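You operate a simulated robot arm through the tools that you are given. There is no shell and no other tool. Be economical: measure what you need, move in short steps, check, and stop when the job is done.

The job below is to be done with a simulated robot arm. You get a single attempt, and the scene is never put back.

Task
Turn the volume knob to 100 ml. Shut the right doser door. Take the green-banded bottle on the top of the doser cabinet and put it away on the top of the steel bench. Open the upper right door of the tall cupboard, take the blue box on the top of the doser cabinet and put it away on the middle shelf of the tall cupboard, then shut the door. Fetch the blue ring and set it on the left half of the narrow wall shelf. Fetch the round orange brush and stand it on the right drainer of the sink bench. Open the upper left door of the tall cupboard, take the flat green brush and leave it on the top shelf of the tall cupboard and shut the door again. Any order will do. Set down upright: green-banded bottle, blue box, round orange brush.

It is judged by the outcome, as a careful person would: the job done as asked, and still so three seconds after it is handed in. It fails if anything else is knocked over, pushed out of place, dropped, spilled or broken.

Robot
A 7-joint arm with a fingered hand on a trunk, on a base that drives. Base frame: it is fixed to the floor where the robot stands at the start and does not move with it; the origin is under the middle of the robot, x ahead of it, y to its left, z up. Units: mm, degrees, N and s.
With the tool pointing down near the work surface it reaches from about 100 to 680 mm from the robot's upright axis, wherever it stands. Its first joint turns from -69.0 to 172.0 degrees. Places, roughly: blue box [750, 250, 1000]; blue ring (9x9x4 cm) [900, -200, 1000]; flat green brush (12x7x7 cm) [-2600, -2800, 1000]; green-banded bottle (7x7x19 cm) [800, 0, 1000]; left half of the narrow wall shelf (20x66 cm) [-3560, 2060, 920]; middle shelf of the tall cupboard [-2500, -5800, 1000]; right doser door [500, -300, 400]; right drainer of the sink bench [-2500, -200, 900]; round orange brush (4x4x30 cm) [-2800, -2500, 1100]; top of the steel bench [-3800, 9200, 900]; top shelf of the tall cupboard [-2500, -5800, 1400]; upper left door of the tall cupboard [-2300, -6100, 1400]; upper right door of the tall cupboard [-2300, -5600, 1400]; volume knob [600, 0, 800]. Payload 3.4 kg.
The TCP is the grasp point between the finger pads, 25 mm short of the fingertips. In the tool frame z runs along the fingers and y along their closing line. The gripper opens to 88 mm. The gripper's body begins 29 mm behind the TCP. The gripper is a hand of 4 fingers: y runs from the thumb to the fingers, the wrist lies at [-13, -97, -162] in the tool frame, and closing takes about 1.5 s.
Orientation is told as [roll, pitch, yaw] about the base's x, y, z axes, in that order, counted from this pose: with the fingers straight down and the wrist toward the robot, the tool's x, y and z point along [0, 1, 0], [1, 0, 0] and [0, 0, -1] of the base frame.

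Tools
- The arm moves only by the tool jog_arm. Its argument "plan" is a list of rows, each an object of numbers (a shift or turn left out is 0, a gripper value left out holds the last): "tx", "ty", "tz": the shift along the tool's x, y, z in cm; "rx", "ry", "rz": the turn, a rotation vector about the tool's x, y, z in degrees. In form: [{"tx": .., "ty": .., "tz": .., "rx": .., "ry": .., "rz": ..}, ...]. A call has 1 to 12 rows; each row is the pose to reach, as a shift and turn from the pose commanded when the call began, along the tool's axes at that moment. "hand" is the opening, from 0 (shut) to 1 (fully open), set as the call begins (left out, the last holds). Rows are played at 5 a second. More than 50 mm and 8.6 degrees between two rows, or a gripper value outside its range, and nothing of the call is played. Where a pose cannot be reached the arm comes as near as it can. A force on the tool above 40 N (or 10 N above the force at the start of the call, whichever is more), or a blocked arm, ends the call early, and 0.2 s more pass. Each finger travels about 108 mm/s and halts on what it meets, pressing with about 28 N; the grip force reading is that of the motor and also rises with nothing between the fingers. The clock runs only during rows and for 0.2 s after the last one: add rows that repeat a pose to give the fingers time. The reply holds the time, the measured pose of the TCP, the force on the tool along the base axes, the opening and the grip force, in the units named above and with some noise, with the torque about the TCP (base axes, N m) and any sound that the robot's microphone picked up, and new pictures: "pictures" is both (left out), scene, wrist or none.
- Cameras (640 x 400 px; columns grow to the right, rows downward): "scene" is now at [132.3, -9.4, 1336.5]; the picture's right is [-0.15, -0.99, -0.00], its down [-0.56, 0.09, -0.82] and it looks along [0.81, -0.13, -0.57] (base axes); focal length 214 px, centre (320, 200). "wrist" rides on the gripper at [64, -83, -98] in the tool frame; the picture's right is [-0.62, 0.37, -0.69], its down [-0.71, -0.63, 0.30] and it looks along [-0.32, 0.68, 0.65] (tool axes); focal length 265 px, centre (320, 200).
- lift_body(by): slides the trunk up (or, below 0, down) by that many mm; the arm and the scene camera ride with it, the base frame stays. It gives what a move gives, with no picture.
- steer(legs): drives the robot by 1 to 6 legs, each [ahead, left, turn to the left] in mm, mm and degrees, along the robot's own axes; the way and the turn of a leg run together, so that a leg with both is an arc; at most 1500 mm and 180 degrees a leg. The arm and the cameras ride along, it lands a little off, and it stops where it bumps. It gives what a move gives, and a new picture of the scene camera.
- move_fingers(index, middle, ring, thumb_bend, thumb_turn): sets how far each is bent, from 0 (flat) to 1 (curled in); at 0.3 the hand is open as for a grip, at 0.7 the pads meet at the TCP. One left out holds its place. A second passes; each finger stops where it meets its share of the squeeze, and holds until it gets a number again. A gripper value or a shape takes the hand back. It gives what a move gives, with no picture; readings hold the bend of each and the force on the fingers (four entries, about 0 where the hand has none), thumb and palm. thumb_turn goes from beside the hand (0) to across from the fingers (1), as for a grip.
- preshape(shape): the hand has 4 fingers and takes this shape, open, in about a second: jaw (thumb against the fingers, like two jaws); tri (thumb and two fingers); tip (a fingertip pinch); poke (one finger out to press); point (the index stretched); flat (the hand flat); cup (the hand cupped); fist (a fist). The gripper value then closes the fingers along that shape, each until it touches; the sizes above hold for jaw. It gives what a move gives, with no picture.
- turn_head(pan, tilt): turns the head with the scene camera to pan (to the left, within 86 degrees either way) and tilt (down, from -29 to 69), counted from straight ahead of the robot. It gives what a move gives, and a new picture of the scene camera.
- locate(camera, pixels): there is no depth. For up to 12 entries [column, row, z] of the newest picture of that camera ("zoom" is the newest enlarged one), the place [x, y] in the base frame at which the ray of that pixel passes the height z, good to about 3 mm, but the place of the scene camera against the robot may be out by one fixed shift of up to 25 mm in any direction. No time passes.
- inspect(camera, box): a new picture of the part [left, top, right, bottom] of that camera's present view, enlarged. No time passes.
- job_done(): hands the job in; it is judged then, once.

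Work in short steps. Measure before you move; look again where a grasp or a placing could have gone wrong, and mend it. You have 322 turns and 360 pictures in all, those below and enlarged ones among them. Open the gripper and draw the arm clear of the work before you hand the job in, unless the task says otherwise; then end with one line.

The tools are called after "Request:" as a command line: name --argument value ..., lists and objects as JSON in quotes. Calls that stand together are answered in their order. jog_arm: Moves the arm, as the interface text tells. Its arguments: {"type":"object","properties":{"plan":{"type":"array","items":{"type":"object","properties":{"tx":{"type":"number"},"ty":{"type":"number"},"tz":{"type":"number"},"rx":{"type":"number"},"ry":{"type":"number"},"rz":{"type":"number"}}}},"hand":{"type":"number"},"pictures":{"type":"string","enum":["both","scene","wrist","none"]}},"required":["plan"]} The other tools are called the same way: lift_body (by) slides the trunk up or down; preshape (shape) gives the hand a shape; move_fingers (index, middle, ring, thumb_bend, thumb_turn) moves the fingers one by one; steer (legs) drives the base; turn_head (pan, tilt) turns the head that bears the scene camera; locate (camera, pixels) gives the place at which the rays of pixels pass given heights; inspect (camera, box) takes an enlarged picture of a part of a camera's view; job_done () hands the job in.

At the start:

```text
clock: 0.0
position: [506.5, -214.2, 1208.9]
tcp_rot: [0.0, 0.1, 0.0]
ft_force: [0.5, -0.7, 0.1]
torque: [0.02, 0.0, 0.0]
finger_gap: 87.8
grip_force: 0.0
shape: jaw
bend: [0.3, 0.3, 0.3, 0.3, 0.98]
finger forces: [0.0, 0.1, 0.0, 0.0, 0.0, 0.1]
trunk travel left (down, up): [-625.0, 215.0]
robot x, y, heading: [-0.8, -0.5, -0.0]
head pan, tilt: [-8.8, 34.7]
```

scene: 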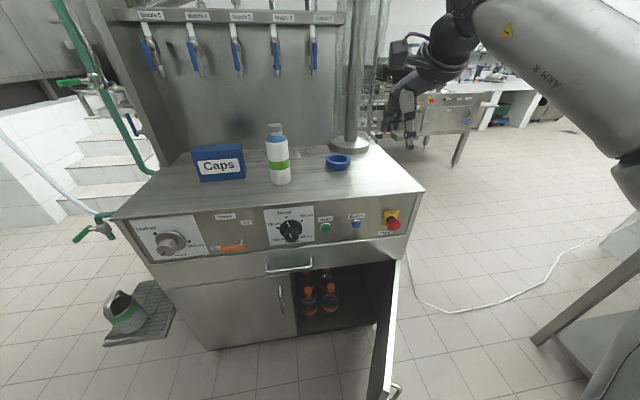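
wrist: 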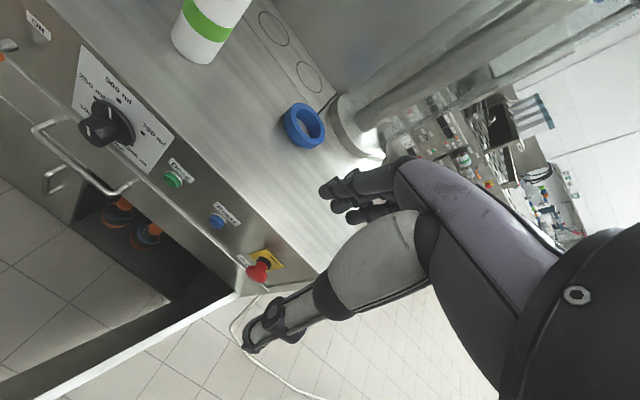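

The scene shows the doser cabinet with the volume knob at (290,231), the open right door at (385,330), bottle (278,155), box (219,162), and ring (338,161). I enlarge the knob and the door area.

Request:
inspect --camera "scene" --box '[250, 195, 350, 258]'

Request:
inspect --camera "wrist" --box '[40, 40, 200, 200]'

Request:
locate --camera "scene" --pixels '[[280, 182, 900], [338, 168, 900], [222, 180, 900], [290, 231, 800], [424, 190, 900], [111, 217, 900], [397, 262, 700], [388, 395, 350], [152, 262, 700], [360, 140, 900], [290, 231, 820]]'

```text
6.35 times, centred on (300, 226) of scene
```

zoom: 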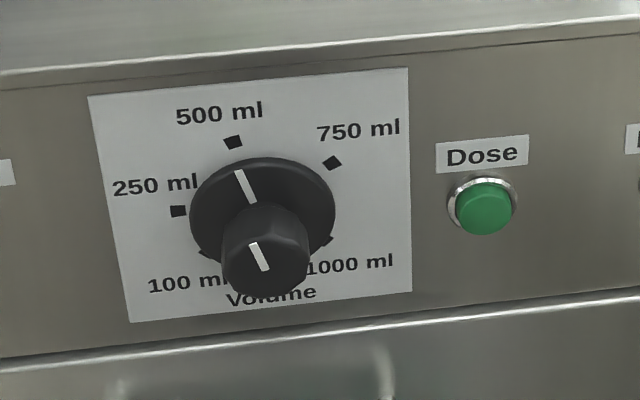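

```text
2.50 times, centred on (120, 120) of wrist
```

zoom: 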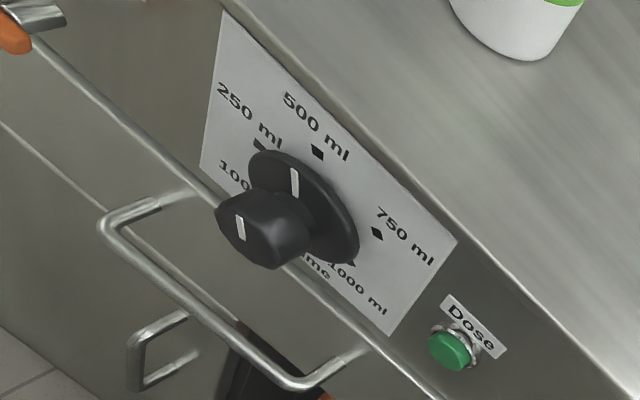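

```text
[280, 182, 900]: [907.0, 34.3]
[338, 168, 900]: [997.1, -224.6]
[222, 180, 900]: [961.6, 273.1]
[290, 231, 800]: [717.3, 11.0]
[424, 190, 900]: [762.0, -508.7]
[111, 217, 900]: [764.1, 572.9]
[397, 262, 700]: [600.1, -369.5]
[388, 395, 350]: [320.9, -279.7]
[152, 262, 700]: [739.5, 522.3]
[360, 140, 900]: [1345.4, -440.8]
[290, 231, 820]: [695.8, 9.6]
```

To find the true height of the cabinet top, I locate the same points (ring, bottle base, knob cap, E-stop) in the wrist picture at several heights.

Request:
locate --camera "wrist" --pixels '[[303, 127, 900], [303, 127, 950], [303, 127, 1000], [196, 60, 900], [196, 60, 950], [102, 125, 850], [102, 125, 800], [258, 273, 850], [173, 180, 850], [320, 275, 900], [320, 275, 950]]'

Request:
locate --camera "scene" --pixels '[[338, 161, 900], [338, 161, 950], [338, 161, 1000], [280, 184, 950], [290, 231, 850], [394, 224, 850], [325, 226, 850], [424, 190, 950], [325, 226, 800]]'

```text
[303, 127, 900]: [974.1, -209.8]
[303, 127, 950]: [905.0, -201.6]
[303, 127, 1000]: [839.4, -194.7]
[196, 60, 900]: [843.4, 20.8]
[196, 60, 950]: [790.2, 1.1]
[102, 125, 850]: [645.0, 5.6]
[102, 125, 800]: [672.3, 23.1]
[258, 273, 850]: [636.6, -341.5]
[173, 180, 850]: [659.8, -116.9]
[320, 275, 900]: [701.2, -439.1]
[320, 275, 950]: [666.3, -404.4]
```

```text
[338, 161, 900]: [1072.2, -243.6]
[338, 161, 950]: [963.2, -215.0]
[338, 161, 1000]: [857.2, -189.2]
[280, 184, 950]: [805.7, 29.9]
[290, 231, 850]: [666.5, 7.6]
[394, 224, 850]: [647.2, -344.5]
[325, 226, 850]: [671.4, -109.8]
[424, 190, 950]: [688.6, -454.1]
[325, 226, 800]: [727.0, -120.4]
```

Height estimates are ambiguous (top somewhere 930–1000), so I'll triangulate with the wrist camera from a second pose. I turn the hand to point forward (needed for the knob anyway), in free air well in front of the cabinet.

Request:
jog_arm --plan '[{"rx": -8.2}, {"rx": -16.4}, {"rx": -24.6}, {"rx": -32.8}, {"rx": -41}, {"rx": -49.2}, {"rx": -57.4}, {"rx": -65.6}, {"rx": -73.8}, {"rx": -82}, {"rx": -90}, {"rx": -90}]'

```text
clock: 2.6
position: [504.3, -214.8, 1208.2]
tcp_rot: [143.1, -89.9, -143.0]
ft_force: [-0.8, 0.1, -0.1]
torque: [-0.01, 0.01, -0.01]
finger_gap: 87.7
grip_force: 0.1
shape: jaw
bend: [0.3, 0.3, 0.3, 0.3, 0.98]
finger forces: [0.1, 0.0, 0.1, 0.0, 0.0, 0.1]
trunk travel left (down, up): [-625.0, 215.0]
robot x, y, heading: [0.1, -0.3, 0.2]
head pan, tilt: [-8.8, 34.7]
```

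scene: 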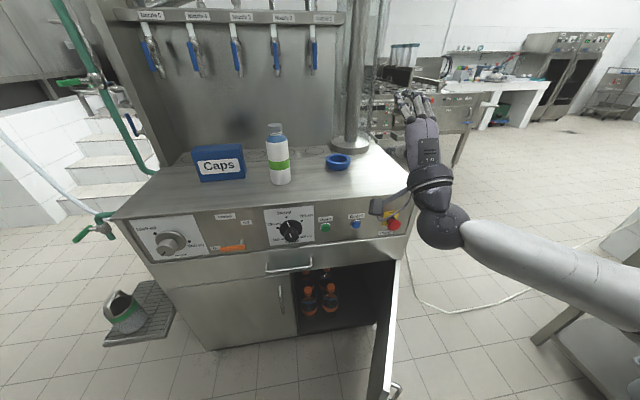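
wrist: 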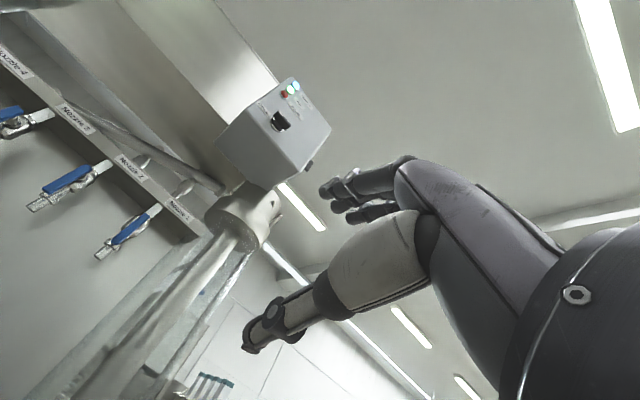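

The hand points forward as planned. I look down to see the open door's geometry before lowering anything.

Request:
turn_head --pan -15 --tilt 62

```text
clock: 3.5
position: [505.7, -214.6, 1208.0]
tcp_rot: [158.1, -89.9, -158.1]
ft_force: [-0.3, -0.9, 1.0]
torque: [-0.01, 0.0, -0.01]
finger_gap: 87.5
grip_force: 0.1
shape: jaw
bend: [0.3, 0.3, 0.3, 0.3, 0.98]
finger forces: [0.0, 0.1, 0.0, 0.1, 0.0, 0.1]
trunk travel left (down, up): [-625.0, 215.0]
robot x, y, heading: [1.4, 0.6, 0.0]
head pan, tilt: [-15.0, 62.0]
```

scene: 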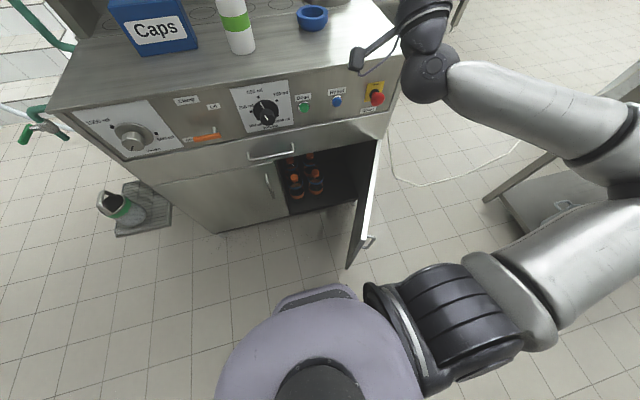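

I enlarge the door.

Request:
inspect --camera "scene" --box '[250, 120, 410, 280]'

```text
2.50 times, centred on (330, 200) of scene
```

zoom: 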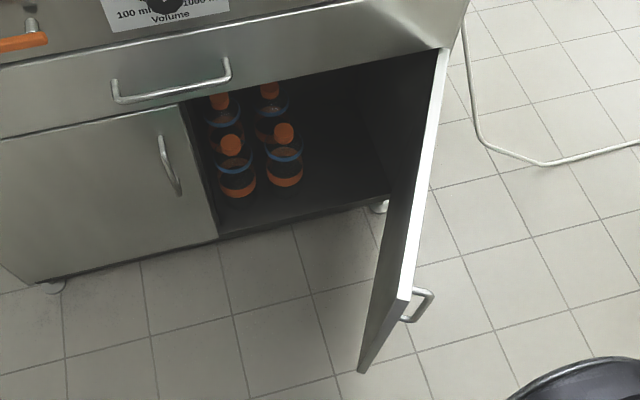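

Request:
locate --camera "scene" --pixels '[[380, 140, 750], [380, 140, 700], [380, 140, 650], [364, 238, 700], [364, 238, 650], [347, 268, 200], [347, 268, 100], [290, 216, 100], [290, 216, 150], [290, 216, 200], [263, 135, 800], [395, 78, 950]]'

```text
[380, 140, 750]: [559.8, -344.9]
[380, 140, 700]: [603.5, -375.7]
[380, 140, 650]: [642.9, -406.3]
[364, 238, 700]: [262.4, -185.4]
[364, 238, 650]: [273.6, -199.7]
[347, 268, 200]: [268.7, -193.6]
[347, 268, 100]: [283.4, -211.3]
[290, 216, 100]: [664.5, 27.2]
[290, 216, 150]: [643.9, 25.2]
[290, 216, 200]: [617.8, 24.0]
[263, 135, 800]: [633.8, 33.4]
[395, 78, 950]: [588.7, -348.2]
```

The door is ~60° open, hinge near (640,-400), free edge near (270,-200). There is some table at right (540,180); I look there before lowering the arm.

Request:
turn_head --pan -65 --tilt 45

```text
clock: 4.7
position: [504.5, -214.8, 1208.3]
tcp_rot: [129.8, -90.0, -129.9]
ft_force: [0.4, 1.2, 0.0]
torque: [0.04, -0.01, -0.01]
finger_gap: 87.5
grip_force: 0.0
shape: jaw
bend: [0.3, 0.3, 0.3, 0.3, 0.98]
finger forces: [0.0, 0.0, 0.0, 0.0, 0.0, 0.0]
trunk travel left (down, up): [-625.0, 215.0]
robot x, y, heading: [2.0, -0.2, -0.1]
head pan, tilt: [-65.0, 45.0]
```

scene: 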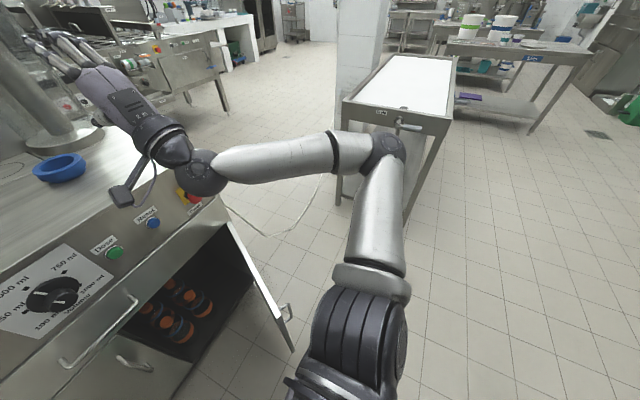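

Request:
locate --camera "scene" --pixels '[[345, 100, 850], [448, 118, 850], [340, 200, 0], [405, 225, 0], [385, 150, 1200], [385, 150, 1000]]'

```text
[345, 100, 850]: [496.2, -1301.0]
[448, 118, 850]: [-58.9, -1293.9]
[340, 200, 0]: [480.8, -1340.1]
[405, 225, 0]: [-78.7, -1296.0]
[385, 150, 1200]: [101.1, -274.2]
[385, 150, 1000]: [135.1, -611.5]
```

The side table is beyond y=-1290, so clear. I back up 100 mm for room, make a fist, and shift the hand to the outer side of the door (y≈-450) at height.

Request:
steer --legs '[[-100, 0, 0]]'

Request:
preshape --shape "fist"

Request:
jog_arm --plan '[{"tx": -5}, {"tx": -10}, {"tx": -15, "tz": -2}, {"tx": -20, "tz": -4}, {"tx": -24, "tz": -6}]' --pictures "none"

Request:
turn_head --pan -30 --tilt 62

```text
clock: 5.8
position: [404.7, -212.3, 1208.3]
tcp_rot: [170.7, -89.9, -170.5]
ft_force: [-0.7, -0.3, -0.3]
torque: [0.0, 0.03, 0.0]
finger_gap: 87.8
grip_force: 0.0
shape: jaw
bend: [0.3, 0.3, 0.3, 0.3, 0.98]
finger forces: [0.0, 0.0, 0.1, 0.0, 0.0, 0.0]
trunk travel left (down, up): [-625.0, 215.0]
robot x, y, heading: [-96.7, 2.3, 0.1]
head pan, tilt: [-65.0, 45.0]
```

scene: 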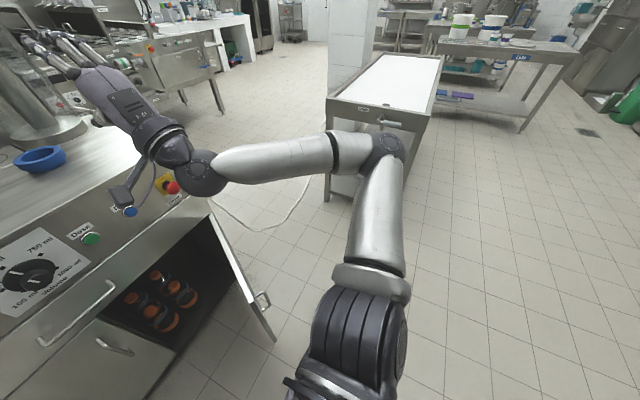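

```text
clock: 6.8
position: [405.2, -214.2, 1209.7]
tcp_rot: [137.9, -90.0, -137.9]
ft_force: [0.4, 0.5, -0.3]
torque: [-0.03, 0.0, 0.03]
finger_gap: 0.0
grip_force: 0.0
shape: fist
bend: [1.0, 1.0, 1.0, 0.86, 0.85]
finger forces: [0.1, 0.0, 0.0, 0.0, 0.1, 0.1]
trunk travel left (down, up): [-625.0, 215.0]
robot x, y, heading: [-99.2, -0.8, -0.0]
head pan, tilt: [-65.0, 45.0]
```

```text
refused: row 3 steps farther than a row can; nothing moved
```

```text
clock: 7.8
position: [406.1, -213.4, 1208.9]
tcp_rot: [138.6, -90.1, -138.5]
ft_force: [0.5, -0.3, 0.1]
torque: [0.03, -0.01, -0.03]
finger_gap: 0.0
grip_force: 0.1
shape: fist
bend: [1.0, 1.0, 1.0, 0.86, 0.85]
finger forces: [0.1, 0.1, 0.1, 0.0, 0.0, 0.0]
trunk travel left (down, up): [-625.0, 215.0]
robot x, y, heading: [-105.7, 2.5, 0.1]
head pan, tilt: [-30.0, 62.0]
```

scene: 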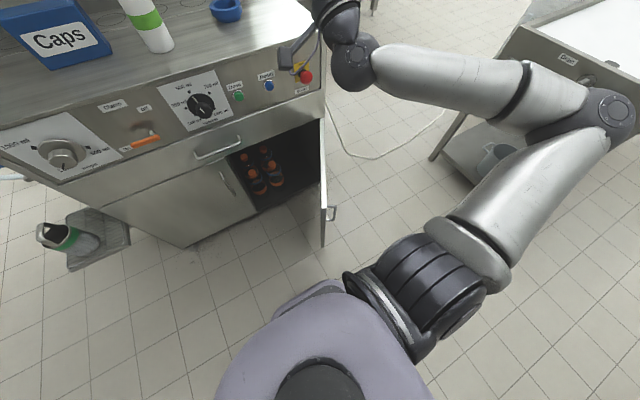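

The combined step was slightly over the limit; I repeat it with smaller steps.

Request:
jog_arm --plan '[{"tx": -4.5}, {"tx": -9}, {"tx": -13.5, "tz": -1}, {"tx": -18, "tz": -3}, {"tx": -22, "tz": -5}, {"tx": -24, "tz": -6}]' --pictures "none"

Request:
lift_body --by -400

Request:
turn_head --pan -32 --tilt 50

```text
clock: 9.2
position: [344.7, -455.2, 1208.7]
tcp_rot: [-96.4, -90.1, 96.5]
ft_force: [0.2, 0.0, 0.3]
torque: [0.0, -0.01, 0.0]
finger_gap: 0.2
grip_force: 0.0
shape: fist
bend: [1.0, 1.0, 1.0, 0.86, 0.85]
finger forces: [0.0, 0.0, 0.0, 0.0, 0.0, 0.0]
trunk travel left (down, up): [-625.0, 215.0]
robot x, y, heading: [-102.3, -1.1, 0.5]
head pan, tilt: [-30.0, 62.0]
```

```text
clock: 13.0
position: [344.9, -454.5, 808.8]
tcp_rot: [150.4, -89.9, -150.2]
ft_force: [0.5, -0.7, 0.1]
torque: [0.03, 0.03, -0.02]
finger_gap: 0.1
grip_force: 0.1
shape: fist
bend: [1.0, 1.0, 1.0, 0.86, 0.85]
finger forces: [0.0, 0.0, 0.1, 0.0, 0.0, 0.0]
trunk travel left (down, up): [-225.0, 615.0]
robot x, y, heading: [-99.9, -2.4, -0.1]
head pan, tilt: [-30.0, 62.0]
```

```text
clock: 13.7
position: [345.9, -454.2, 809.1]
tcp_rot: [132.5, -90.1, -132.4]
ft_force: [0.2, 0.1, -0.1]
torque: [-0.01, -0.01, -0.03]
finger_gap: 0.2
grip_force: 0.0
shape: fist
bend: [1.0, 1.0, 1.0, 0.86, 0.85]
finger forces: [0.0, 0.0, 0.1, 0.0, 0.0, 0.0]
trunk travel left (down, up): [-225.0, 615.0]
robot x, y, heading: [-102.3, -0.6, 0.2]
head pan, tilt: [-32.0, 50.0]
```

scene: 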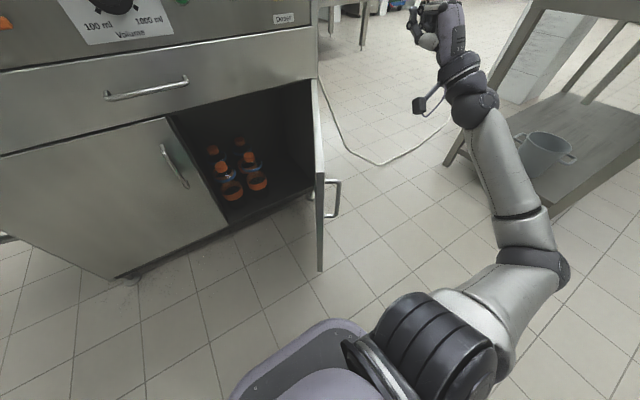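

Request:
locate --camera "scene" --pixels '[[320, 178, 700], [320, 178, 650], [320, 178, 600], [310, 80, 700], [310, 80, 650], [320, 270, 150], [320, 270, 100], [230, 228, 100], [230, 228, 150]]'

```text
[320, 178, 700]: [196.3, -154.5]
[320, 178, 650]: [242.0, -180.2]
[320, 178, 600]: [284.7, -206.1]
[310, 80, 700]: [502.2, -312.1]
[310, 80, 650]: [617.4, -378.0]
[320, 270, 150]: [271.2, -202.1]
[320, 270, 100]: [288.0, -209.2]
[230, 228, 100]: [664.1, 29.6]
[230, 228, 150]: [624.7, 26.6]
```

Triangulating both views: door top ≈610 high, hinge ≈(660,-405), free edge ≈(280,-205). I lower the trunk fully and bring the fist to just outside the door face at about 250 mm from the hinge, z≈520.

Request:
lift_body --by -225

Request:
jog_arm --plan '[{"ty": -4}, {"ty": -6.5}, {"ty": -6.5, "tx": 3, "tz": 2}, {"ty": -6.5, "tx": 6, "tz": 4}]'

```text
clock: 16.1
position: [346.2, -454.0, 584.4]
tcp_rot: [148.9, -90.0, -148.8]
ft_force: [0.0, 1.1, 0.3]
torque: [-0.03, 0.01, 0.02]
finger_gap: 0.0
grip_force: 0.0
shape: fist
bend: [1.0, 1.0, 1.0, 0.86, 0.85]
finger forces: [0.1, 0.1, 0.0, 0.1, 0.1, 0.0]
trunk travel left (down, up): [0.0, 840.0]
robot x, y, heading: [-99.0, -0.8, 0.0]
head pan, tilt: [-32.0, 50.0]
```

```text
clock: 17.1
position: [385.8, -393.6, 518.7]
tcp_rot: [-172.5, -90.0, 172.5]
ft_force: [-0.3, -0.1, 0.0]
torque: [0.0, 0.02, -0.02]
finger_gap: 0.0
grip_force: 0.1
shape: fist
bend: [1.0, 1.0, 1.0, 0.86, 0.85]
finger forces: [0.1, 0.0, 0.1, 0.1, 0.0, 0.1]
trunk travel left (down, up): [0.0, 840.0]
robot x, y, heading: [-101.0, -0.5, 0.2]
head pan, tilt: [-32.0, 50.0]
```

scene: 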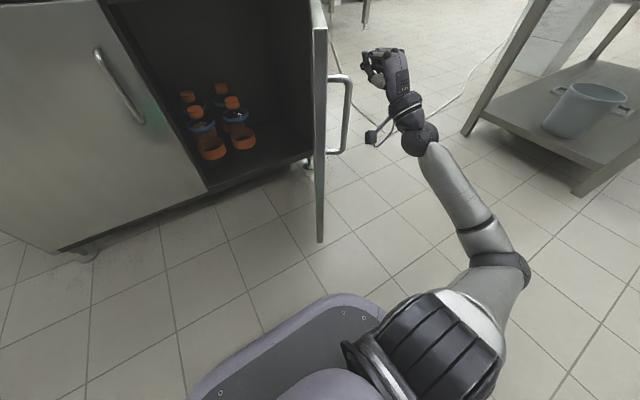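
wrist: 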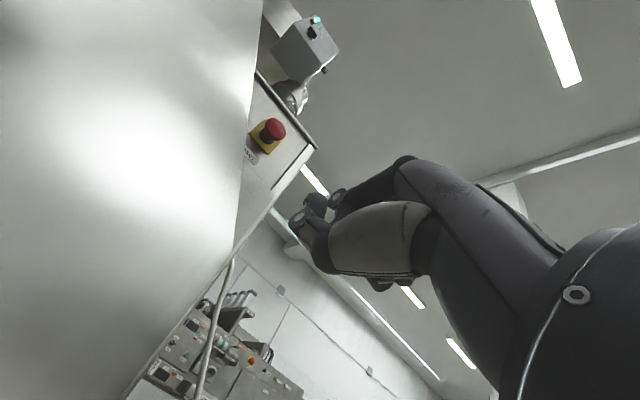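

The wrist camera sticks out on the door side, so I yaw the hand 40° left (ry +40) so the knuckles lead and the camera stays away from the door.

Request:
jog_arm --plan '[{"ry": 8}, {"ry": 16}, {"ry": 24}, {"ry": 32}, {"ry": 40}]' --pictures "scene"

```text
clock: 18.3
position: [385.5, -394.6, 519.9]
tcp_rot: [-27.0, -89.9, 67.3]
ft_force: [0.2, -0.5, 1.0]
torque: [-0.02, 0.02, -0.02]
finger_gap: 0.2
grip_force: 0.0
shape: fist
bend: [1.0, 1.0, 1.0, 0.86, 0.85]
finger forces: [0.0, 0.0, 0.0, 0.0, 0.0, 0.0]
out of reach, approached as far as the arm can: row 1, 2
trunk travel left (down, up): [0.0, 840.0]
robot x, y, heading: [-97.2, -0.8, 0.2]
head pan, tilt: [-32.0, 50.0]
```

scene: 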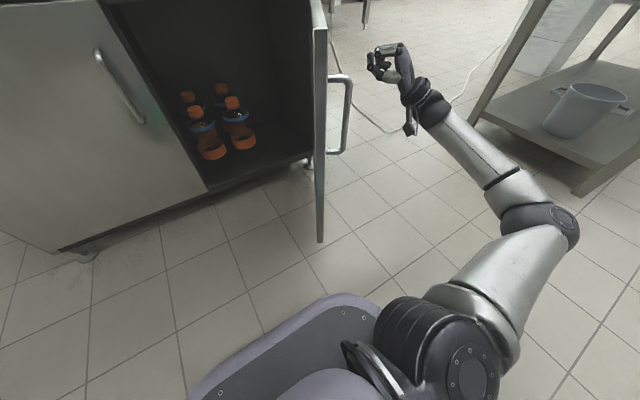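

Now I push along the arc about the hinge, gradually turning the hand back as the door closes (first half).

Request:
jog_arm --plan '[{"tx": 2.3, "tz": 3.9}, {"tx": 4.6, "tz": 7.8}, {"tx": 5.6, "tz": 11, "ry": -4}, {"tx": 6.6, "tz": 14.2, "ry": -8}, {"tx": 7.5, "tz": 17.3, "ry": -13}]' --pictures "scene"

```text
clock: 19.5
position: [470.5, -226.2, 518.7]
tcp_rot: [-46.2, -90.0, 73.1]
ft_force: [0.5, -0.7, 0.5]
torque: [0.01, -0.03, 0.0]
finger_gap: 0.0
grip_force: 0.1
shape: fist
bend: [1.0, 1.0, 1.0, 0.86, 0.85]
finger forces: [0.0, 0.0, 0.0, 0.0, 0.0, 0.0]
trunk travel left (down, up): [0.0, 840.0]
robot x, y, heading: [-99.8, -2.6, 0.0]
head pan, tilt: [-32.0, 50.0]
```

scene: 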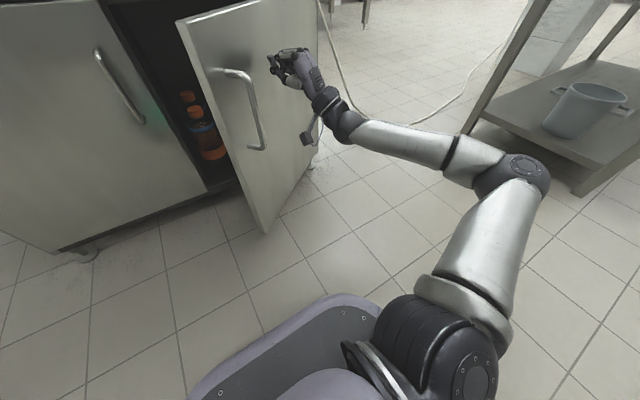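

The door follows smoothly. I continue the arc.

Request:
jog_arm --plan '[{"tx": 0.8, "tz": 4.5, "ry": -7}, {"tx": 1.5, "tz": 9, "ry": -14}, {"tx": 0.7, "tz": 13.4, "ry": -20}, {"tx": -0.1, "tz": 17.9, "ry": -27}]' --pictures "scene"

```text
clock: 20.5
position: [631.5, -144.6, 518.4]
tcp_rot: [-179.2, -89.9, 179.1]
ft_force: [-0.4, -0.7, -0.1]
torque: [0.04, 0.04, 0.05]
finger_gap: 0.0
grip_force: 0.0
shape: fist
bend: [1.0, 1.0, 1.0, 0.86, 0.85]
finger forces: [0.1, 0.1, 0.0, 0.1, 0.0, 0.0]
trunk travel left (down, up): [0.0, 840.0]
robot x, y, heading: [-103.3, 1.8, -0.1]
head pan, tilt: [-32.0, 50.0]
```

scene: 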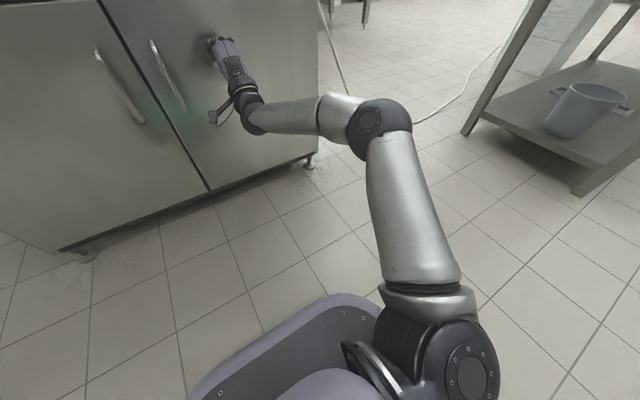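

The door looks closed; I press gently forward in 5 mm steps to confirm it is fully home.

Request:
jog_arm --plan '[{"tz": 0.5}, {"tz": 1}, {"tz": 1.5}, {"tz": 2}, {"tz": 2.5}]' --pictures "none"

Request:
inspect --camera "scene" --box '[60, 0, 340, 200]'

```text
clock: 21.7
position: [655.3, -144.7, 519.6]
tcp_rot: [80.9, -90.0, -80.7]
ft_force: [0.2, -0.1, -0.2]
torque: [-0.01, 0.0, 0.01]
finger_gap: 0.0
grip_force: 0.0
shape: fist
bend: [1.0, 1.0, 1.0, 0.86, 0.85]
finger forces: [0.0, 0.0, 0.0, 0.0, 0.1, 0.0]
trunk travel left (down, up): [0.0, 840.0]
robot x, y, heading: [-104.3, -0.4, -0.2]
head pan, tilt: [-32.0, 50.0]
```

```text
2.00 times, centred on (200, 100) of scene
```

zoom: 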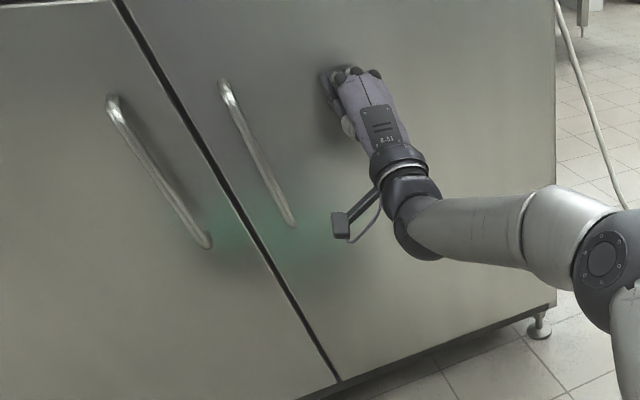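

No contact force yet at x=655; I keep pressing slowly.

Request:
jog_arm --plan '[{"tz": 0.5}, {"tz": 1}, {"tz": 1.5}, {"tz": 2}, {"tz": 2.5}, {"tz": 3}, {"tz": 3.5}, {"tz": 4}]' --pictures "scene"

```text
clock: 22.5
position: [664.8, -145.4, 518.1]
tcp_rot: [-140.1, -90.0, 140.2]
ft_force: [-22.6, -1.4, -4.5]
torque: [-0.05, -0.06, 0.32]
finger_gap: 80.5
grip_force: 0.1
shape: fist
bend: [1.0, 1.0, 1.0, 0.93, 0.84]
finger forces: [0.1, 0.0, 0.1, 0.0, 25.3, 0.1]
trunk travel left (down, up): [0.0, 840.0]
robot x, y, heading: [-99.8, -1.8, 0.1]
head pan, tilt: [-32.0, 50.0]
stopped in row 3: the force on the tool passed its limit at 53 N (the readings are from after the stop); the commanded pose is now the measured one
```

scene: 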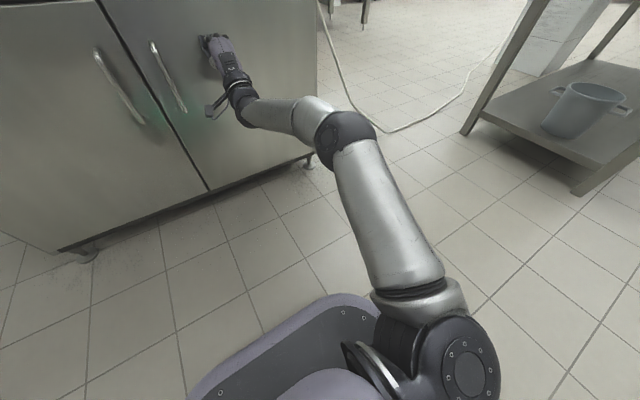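

Solid contact with a closed, flush door (thumb 25 N). I withdraw, raise the trunk to knob height and open the hand.

Request:
jog_arm --plan '[{"tz": -4.5}, {"tz": -9}, {"tz": -13.5}, {"tz": -18}]' --pictures "none"

Request:
lift_body --by 330

Request:
preshape --shape "jaw"

Request:
turn_head --pan 0 --tilt 30

```text
clock: 23.5
position: [487.0, -146.5, 517.5]
tcp_rot: [-22.1, -89.9, 22.2]
ft_force: [0.3, 0.4, 0.1]
torque: [0.0, 0.01, 0.0]
finger_gap: 0.0
grip_force: 0.1
shape: fist
bend: [1.0, 1.0, 1.0, 0.86, 0.85]
finger forces: [0.0, 0.0, 0.0, 0.0, 0.1, 0.0]
trunk travel left (down, up): [0.0, 840.0]
robot x, y, heading: [-100.6, -0.3, -0.2]
head pan, tilt: [-32.0, 50.0]
```

```text
clock: 26.7
position: [487.7, -146.3, 847.1]
tcp_rot: [-20.6, -89.9, 20.7]
ft_force: [0.3, 0.2, 0.1]
torque: [0.01, -0.01, 0.01]
finger_gap: 0.0
grip_force: 0.1
shape: fist
bend: [1.0, 1.0, 1.0, 0.86, 0.85]
finger forces: [0.0, 0.1, 0.0, 0.0, 0.1, 0.0]
trunk travel left (down, up): [-330.0, 510.0]
robot x, y, heading: [-98.9, -0.7, 0.1]
head pan, tilt: [-32.0, 50.0]
```

```text
clock: 27.6
position: [486.3, -146.8, 846.9]
tcp_rot: [-22.1, -89.9, 22.1]
ft_force: [-0.2, -1.0, -0.7]
torque: [0.04, 0.01, -0.03]
finger_gap: 87.5
grip_force: 0.0
shape: jaw
bend: [0.3, 0.3, 0.3, 0.3, 0.97]
finger forces: [0.0, 0.1, 0.0, 0.1, 0.0, 0.1]
trunk travel left (down, up): [-330.0, 510.0]
robot x, y, heading: [-102.1, -1.3, -0.0]
head pan, tilt: [-32.0, 50.0]
```

```text
clock: 28.6
position: [487.5, -147.2, 846.8]
tcp_rot: [-22.1, -90.0, 22.1]
ft_force: [-0.5, -0.5, -0.9]
torque: [0.02, 0.0, 0.01]
finger_gap: 87.6
grip_force: 0.0
shape: jaw
bend: [0.3, 0.3, 0.3, 0.3, 0.97]
finger forces: [0.0, 0.0, 0.0, 0.1, 0.1, 0.0]
trunk travel left (down, up): [-330.0, 510.0]
robot x, y, heading: [-99.2, -0.1, -0.1]
head pan, tilt: [0.0, 30.0]
```

scene: 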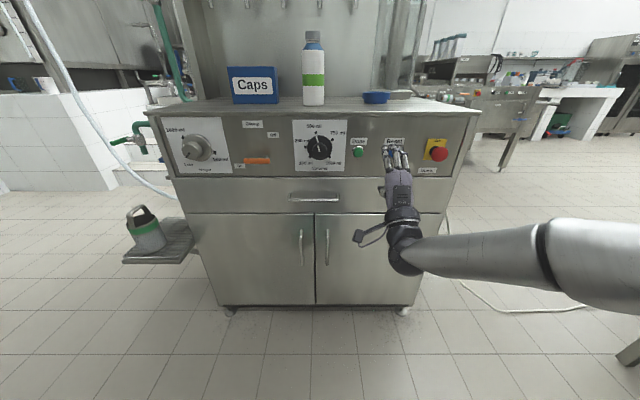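

Right door is shut. Now triangulate knob and object heights from this new height.

Request:
locate --camera "scene" --pixels '[[318, 148, 850], [318, 148, 820], [357, 153, 850], [357, 153, 820], [437, 154, 850], [313, 106, 950], [313, 106, 920], [313, 106, 900], [375, 103, 950], [375, 103, 920], [315, 195, 750], [313, 306, 100]]'

Request:
inspect --camera "scene" --box '[270, 110, 370, 172]'

```text
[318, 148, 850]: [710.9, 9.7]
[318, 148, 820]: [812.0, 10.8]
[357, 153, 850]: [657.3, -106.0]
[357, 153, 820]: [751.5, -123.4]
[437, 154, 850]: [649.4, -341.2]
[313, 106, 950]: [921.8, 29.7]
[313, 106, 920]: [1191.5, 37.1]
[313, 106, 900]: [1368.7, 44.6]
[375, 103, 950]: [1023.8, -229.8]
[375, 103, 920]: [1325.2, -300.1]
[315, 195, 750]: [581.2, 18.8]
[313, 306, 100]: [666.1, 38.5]
```

```text
6.40 times, centred on (320, 141) of scene
```

zoom: 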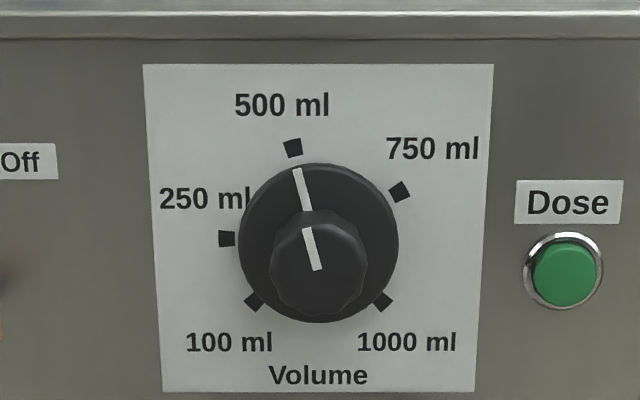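

From the zoom: skirt centre (318,240), pointer at −17°, the 100 ml mark at −134° → turn ≈119° counter-clockwise. Knob axis ≈ (y 5, z 860). I roll the hand +90° (start roll for the turn, and the wrist camera then looks at the knob), in free air.

Request:
jog_arm --plan '[{"rz": 8.3, "tz": -1}, {"rz": 16.6}, {"rz": 25}, {"rz": 33}, {"rz": 41}, {"rz": 49}, {"rz": 57}, {"rz": 65.5}, {"rz": 74}, {"rz": 82}, {"rz": 90}]' --pictures "both"

```text
clock: 31.0
position: [488.0, -147.0, 846.8]
tcp_rot: [89.8, 0.2, -90.0]
ft_force: [0.3, 0.5, -0.5]
torque: [-0.02, 0.0, -0.01]
finger_gap: 87.9
grip_force: 0.1
shape: jaw
bend: [0.3, 0.3, 0.3, 0.3, 0.97]
finger forces: [0.0, 0.0, 0.0, 0.1, 0.0, 0.0]
trunk travel left (down, up): [-330.0, 510.0]
robot x, y, heading: [-104.4, 0.4, -0.1]
head pan, tilt: [0.0, 30.0]
```

scene: 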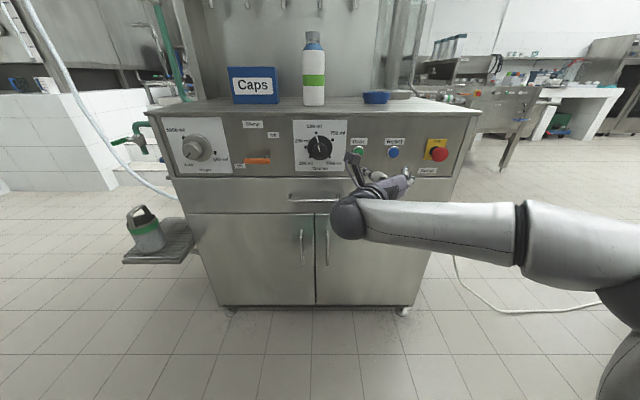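
wrist: 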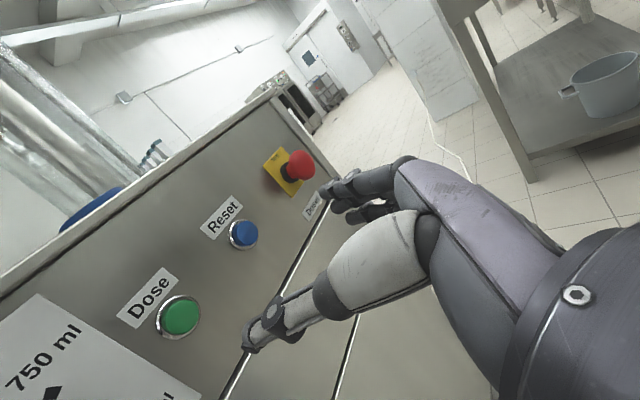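

The roll worked. I move left 15 cm to be in front of the knob (x stays 488).

Request:
jog_arm --plan '[{"ty": -4.5, "tx": 0.5}, {"ty": -9, "tx": 1}, {"ty": -13, "tx": 1.3}, {"ty": -15.2, "tx": 1.3}]'

Request:
locate --camera "wrist" --pixels '[[10, 10, 860]]'

```text
clock: 32.0
position: [487.6, 5.2, 860.2]
tcp_rot: [89.9, -0.1, -89.9]
ft_force: [-0.2, -0.4, -1.0]
torque: [0.01, 0.02, -0.01]
finger_gap: 87.5
grip_force: 0.0
shape: jaw
bend: [0.3, 0.3, 0.3, 0.3, 0.97]
finger forces: [0.0, 0.1, 0.0, 0.1, 0.1, 0.0]
trunk travel left (down, up): [-330.0, 510.0]
robot x, y, heading: [-98.1, 0.1, -0.1]
head pan, tilt: [0.0, 30.0]
```

scene: 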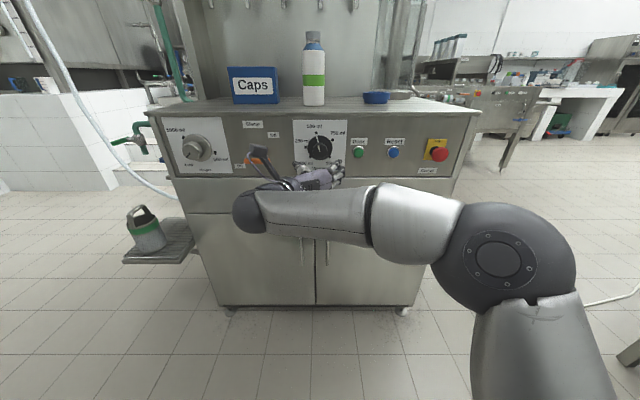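
wrist: 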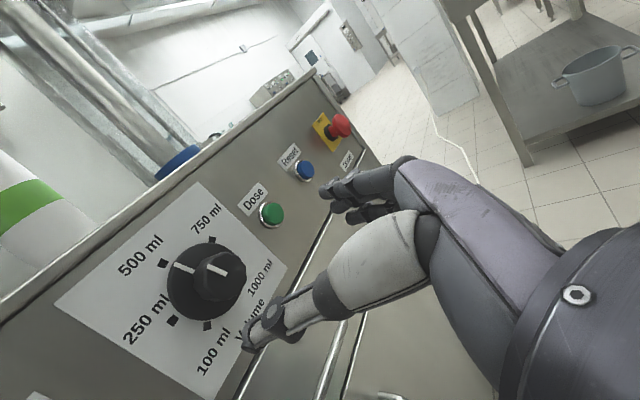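

```text
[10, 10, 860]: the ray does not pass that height
```

The TCP axis projects to about (222,271) at the cap's distance; the cap is at about (222,275). I enlarge to refine.

Request:
inspect --camera "wrist" --box '[140, 215, 300, 335]'

```text
3.33 times, centred on (220, 275) of wrist
```

zoom: 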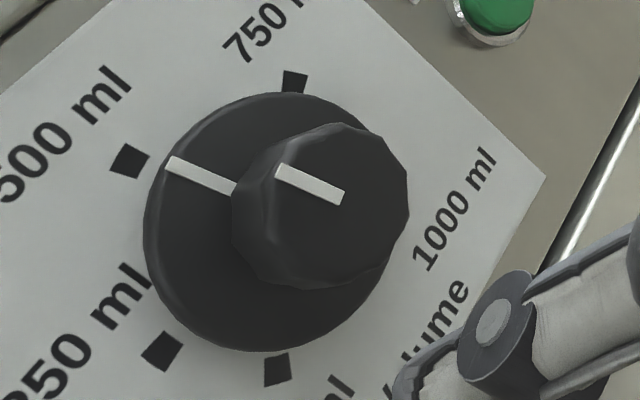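

Cap is ~3 mm below-left of the axis; I correct and advance so the fingertips straddle the cap but stay short of the skirt (TCP x≈613).

Request:
jog_arm --plan '[{"tx": -0.3, "ty": -0.27, "tz": 3}, {"tx": -0.3, "ty": -0.27, "tz": 7}, {"tx": -0.3, "ty": -0.27, "tz": 10}, {"tx": -0.3, "ty": -0.27, "tz": 12.5}]'

```text
clock: 33.0
position: [612.9, 6.7, 854.6]
tcp_rot: [89.9, 0.0, -89.7]
ft_force: [-0.1, 0.1, -0.1]
torque: [-0.01, 0.02, 0.01]
finger_gap: 87.6
grip_force: 0.0
shape: jaw
bend: [0.3, 0.3, 0.3, 0.3, 0.97]
finger forces: [0.0, 0.0, 0.0, 0.1, 0.1, 0.0]
trunk travel left (down, up): [-330.0, 510.0]
robot x, y, heading: [-103.1, -2.2, 0.1]
head pan, tilt: [0.0, 30.0]
```

scene: 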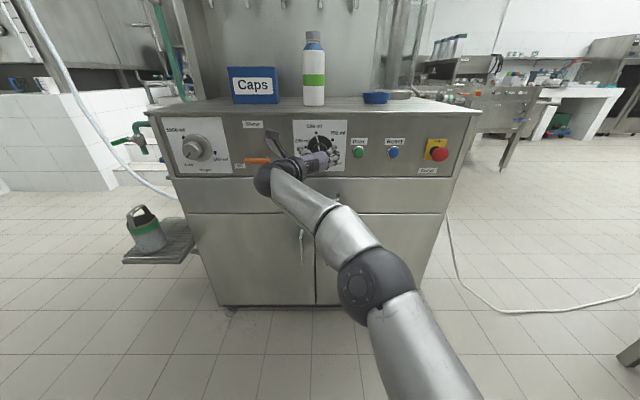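
wrist: 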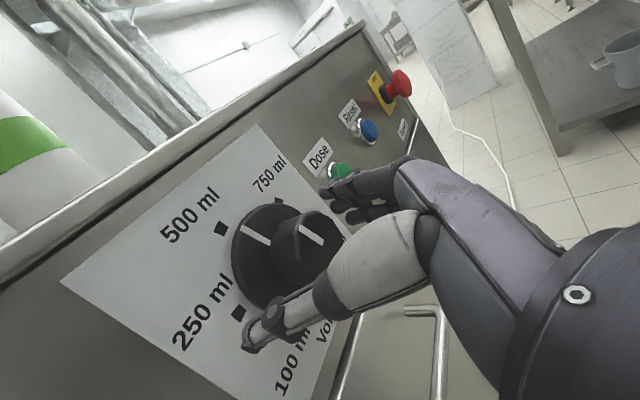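

The cap sits between thumb and fingers. Closing.

Request:
jog_arm --plan '[{}, {}, {}, {}, {}, {}, {}, {}]' --hand 0

```text
clock: 34.8
position: [612.3, 6.9, 856.4]
tcp_rot: [89.9, 0.0, -89.9]
ft_force: [1.5, 1.0, -1.1]
torque: [-0.04, 0.02, 0.01]
finger_gap: 34.1
grip_force: 28.3
shape: jaw
bend: [0.74, 0.42, 0.46, 0.75, 1.0]
finger forces: [13.4, 7.6, 3.6, 0.1, 25.3, 0.0]
trunk travel left (down, up): [-330.0, 510.0]
robot x, y, heading: [-102.2, -0.5, -0.1]
head pan, tilt: [0.0, 30.0]
```

scene: 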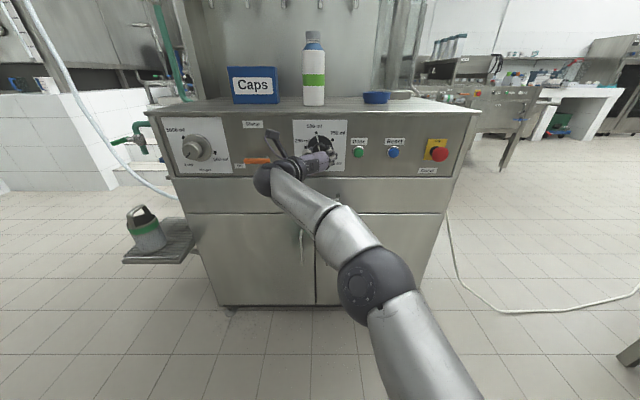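
wrist: 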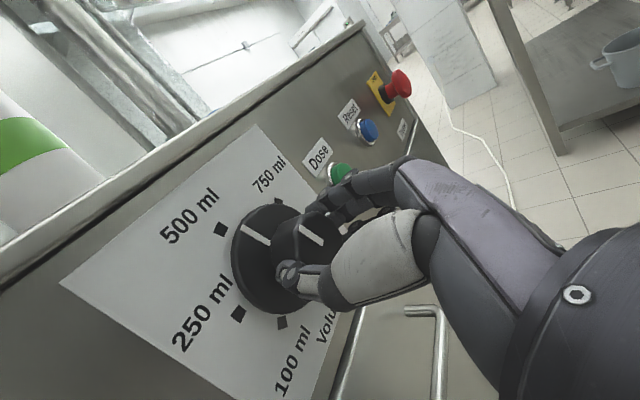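

Gripped. I turn counter-clockwise 48° first and check.

Request:
jog_arm --plan '[{"rz": -8}, {"rz": -16}, {"rz": -24}, {"rz": -32}, {"rz": -40}, {"rz": -48}]'

```text
clock: 36.2
position: [613.7, 7.8, 854.1]
tcp_rot: [89.5, -48.2, -89.3]
ft_force: [-9.5, 1.8, -18.6]
torque: [0.19, 0.4, 0.07]
finger_gap: 32.1
grip_force: 27.7
shape: jaw
bend: [0.75, 0.44, 0.46, 0.74, 1.0]
finger forces: [9.5, 5.7, 2.4, 0.0, 28.3, 0.0]
trunk travel left (down, up): [-330.0, 510.0]
robot x, y, heading: [-102.4, -2.0, 0.1]
head pan, tilt: [0.0, 30.0]
```

scene: 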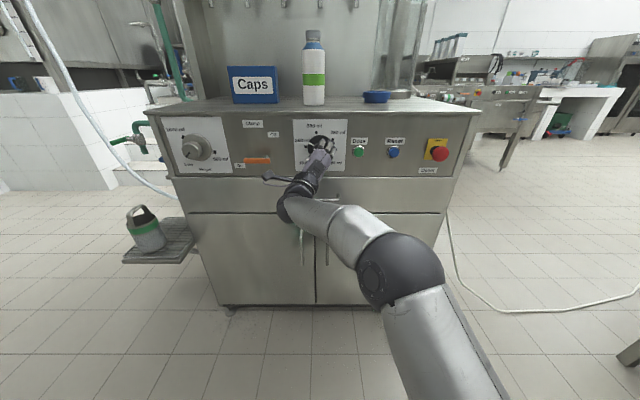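
wrist: 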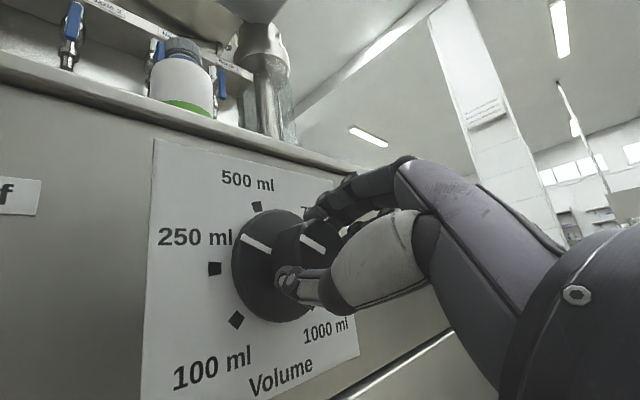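

The knob follows (pointer between 500 and 250). Continue another 40°.

Request:
jog_arm --plan '[{"rz": -8}, {"rz": -16}, {"rz": -24}, {"rz": -32}, {"rz": -40}]'

```text
clock: 37.4
position: [610.5, 7.0, 858.2]
tcp_rot: [93.2, -88.1, -93.1]
ft_force: [1.1, 2.2, 7.1]
torque: [-0.01, -0.11, -0.01]
finger_gap: 21.9
grip_force: 27.4
shape: jaw
bend: [0.75, 0.51, 0.47, 0.87, 1.0]
finger forces: [0.1, 0.0, 0.0, 0.0, 15.3, 0.1]
trunk travel left (down, up): [-330.0, 510.0]
robot x, y, heading: [-101.0, -1.9, -0.0]
head pan, tilt: [0.0, 30.0]
```

scene: 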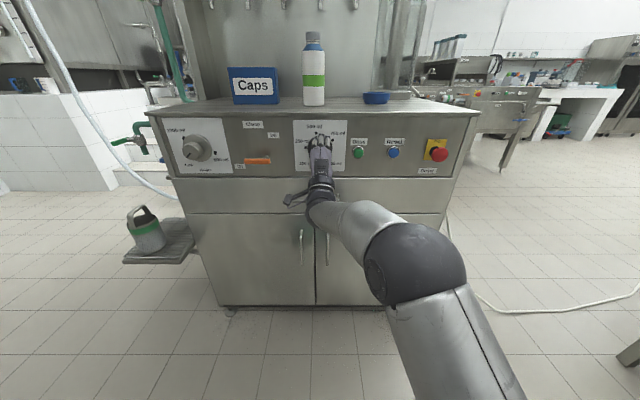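
wrist: 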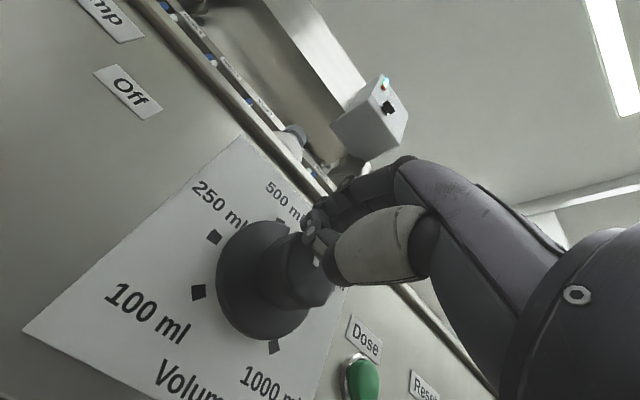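

The grip slipped off (forces near 0). I open, retract and check where the pointer is.

Request:
jog_arm --plan '[{}, {}, {}, {"tz": -3}, {"tz": -7}, {"tz": -11}]' --hand 1

Request:
inspect --camera "scene" --box '[270, 110, 370, 172]'

Request:
inspect --camera "wrist" --box '[100, 200, 320, 380]'

```text
clock: 38.8
position: [501.6, 7.5, 856.5]
tcp_rot: [87.7, -88.1, -87.7]
ft_force: [0.0, 0.7, 0.4]
torque: [0.0, 0.01, 0.01]
finger_gap: 87.8
grip_force: 0.2
shape: jaw
bend: [0.3, 0.3, 0.3, 0.3, 0.97]
finger forces: [0.0, 0.0, 0.1, 0.0, 0.1, 0.1]
trunk travel left (down, up): [-330.0, 510.0]
robot x, y, heading: [-102.1, 0.8, -0.1]
head pan, tilt: [0.0, 30.0]
```

scene: 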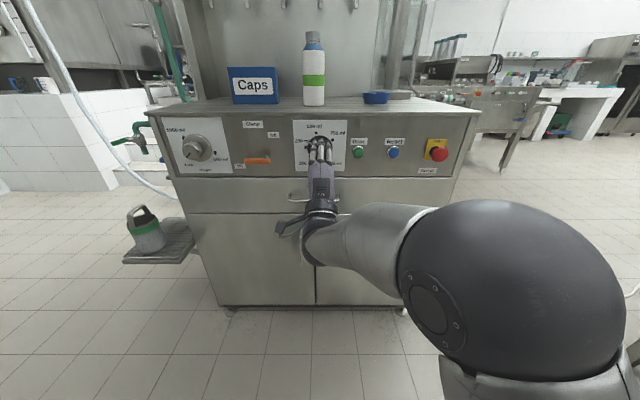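
wrist: 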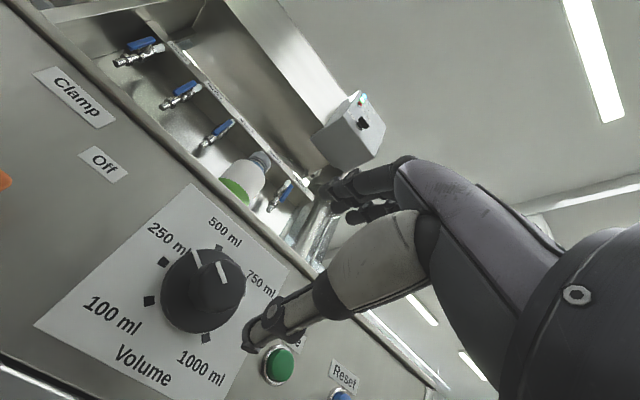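

```text
6.40 times, centred on (320, 141) of scene
```

zoom: 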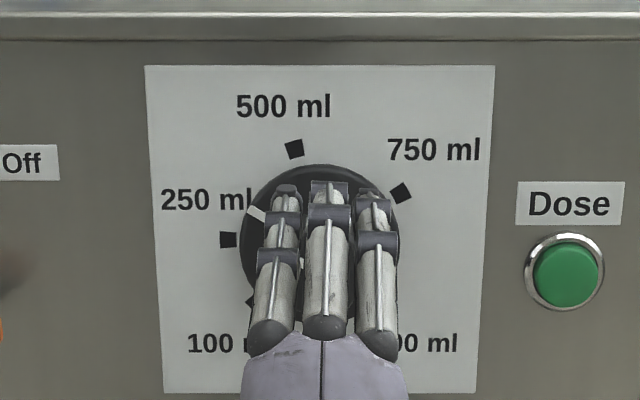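

```text
2.22 times, centred on (210, 290) of wrist
```

zoom: 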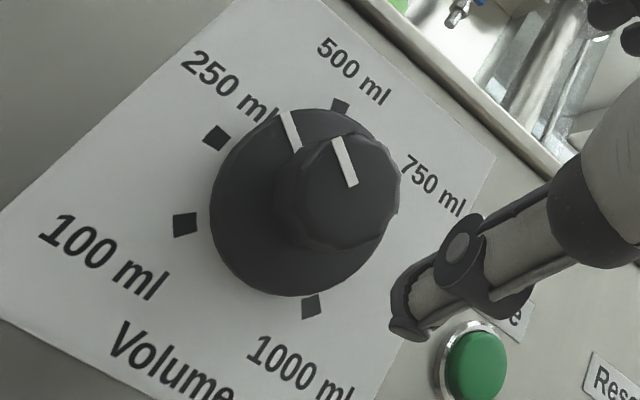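

Pointer is now about −66°, so −68° remains. I re-measure the knob's position with the wrist camera before regripping deeper.

Request:
locate --camera "wrist" --pixels '[[199, 292, 870], [199, 292, 860], [199, 292, 880], [222, 284, 870], [222, 284, 860], [222, 284, 880], [325, 190, 900]]'

Request:
inspect --camera "wrist" --box '[150, 230, 270, 340]'

```text
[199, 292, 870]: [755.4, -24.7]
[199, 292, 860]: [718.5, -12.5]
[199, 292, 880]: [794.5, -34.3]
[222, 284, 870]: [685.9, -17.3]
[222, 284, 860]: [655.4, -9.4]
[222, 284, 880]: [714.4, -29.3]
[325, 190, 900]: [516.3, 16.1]
```

```text
3.64 times, centred on (210, 285) of wrist
```

zoom: 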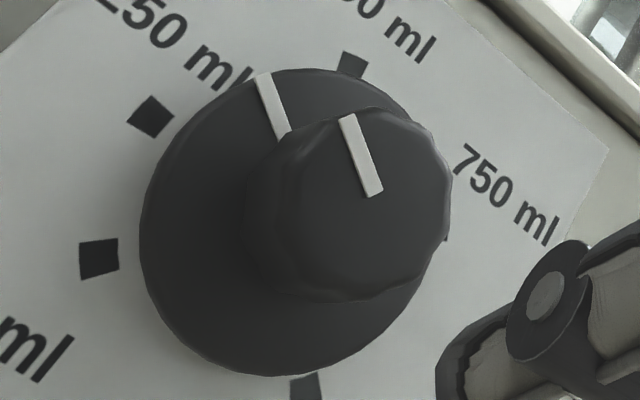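

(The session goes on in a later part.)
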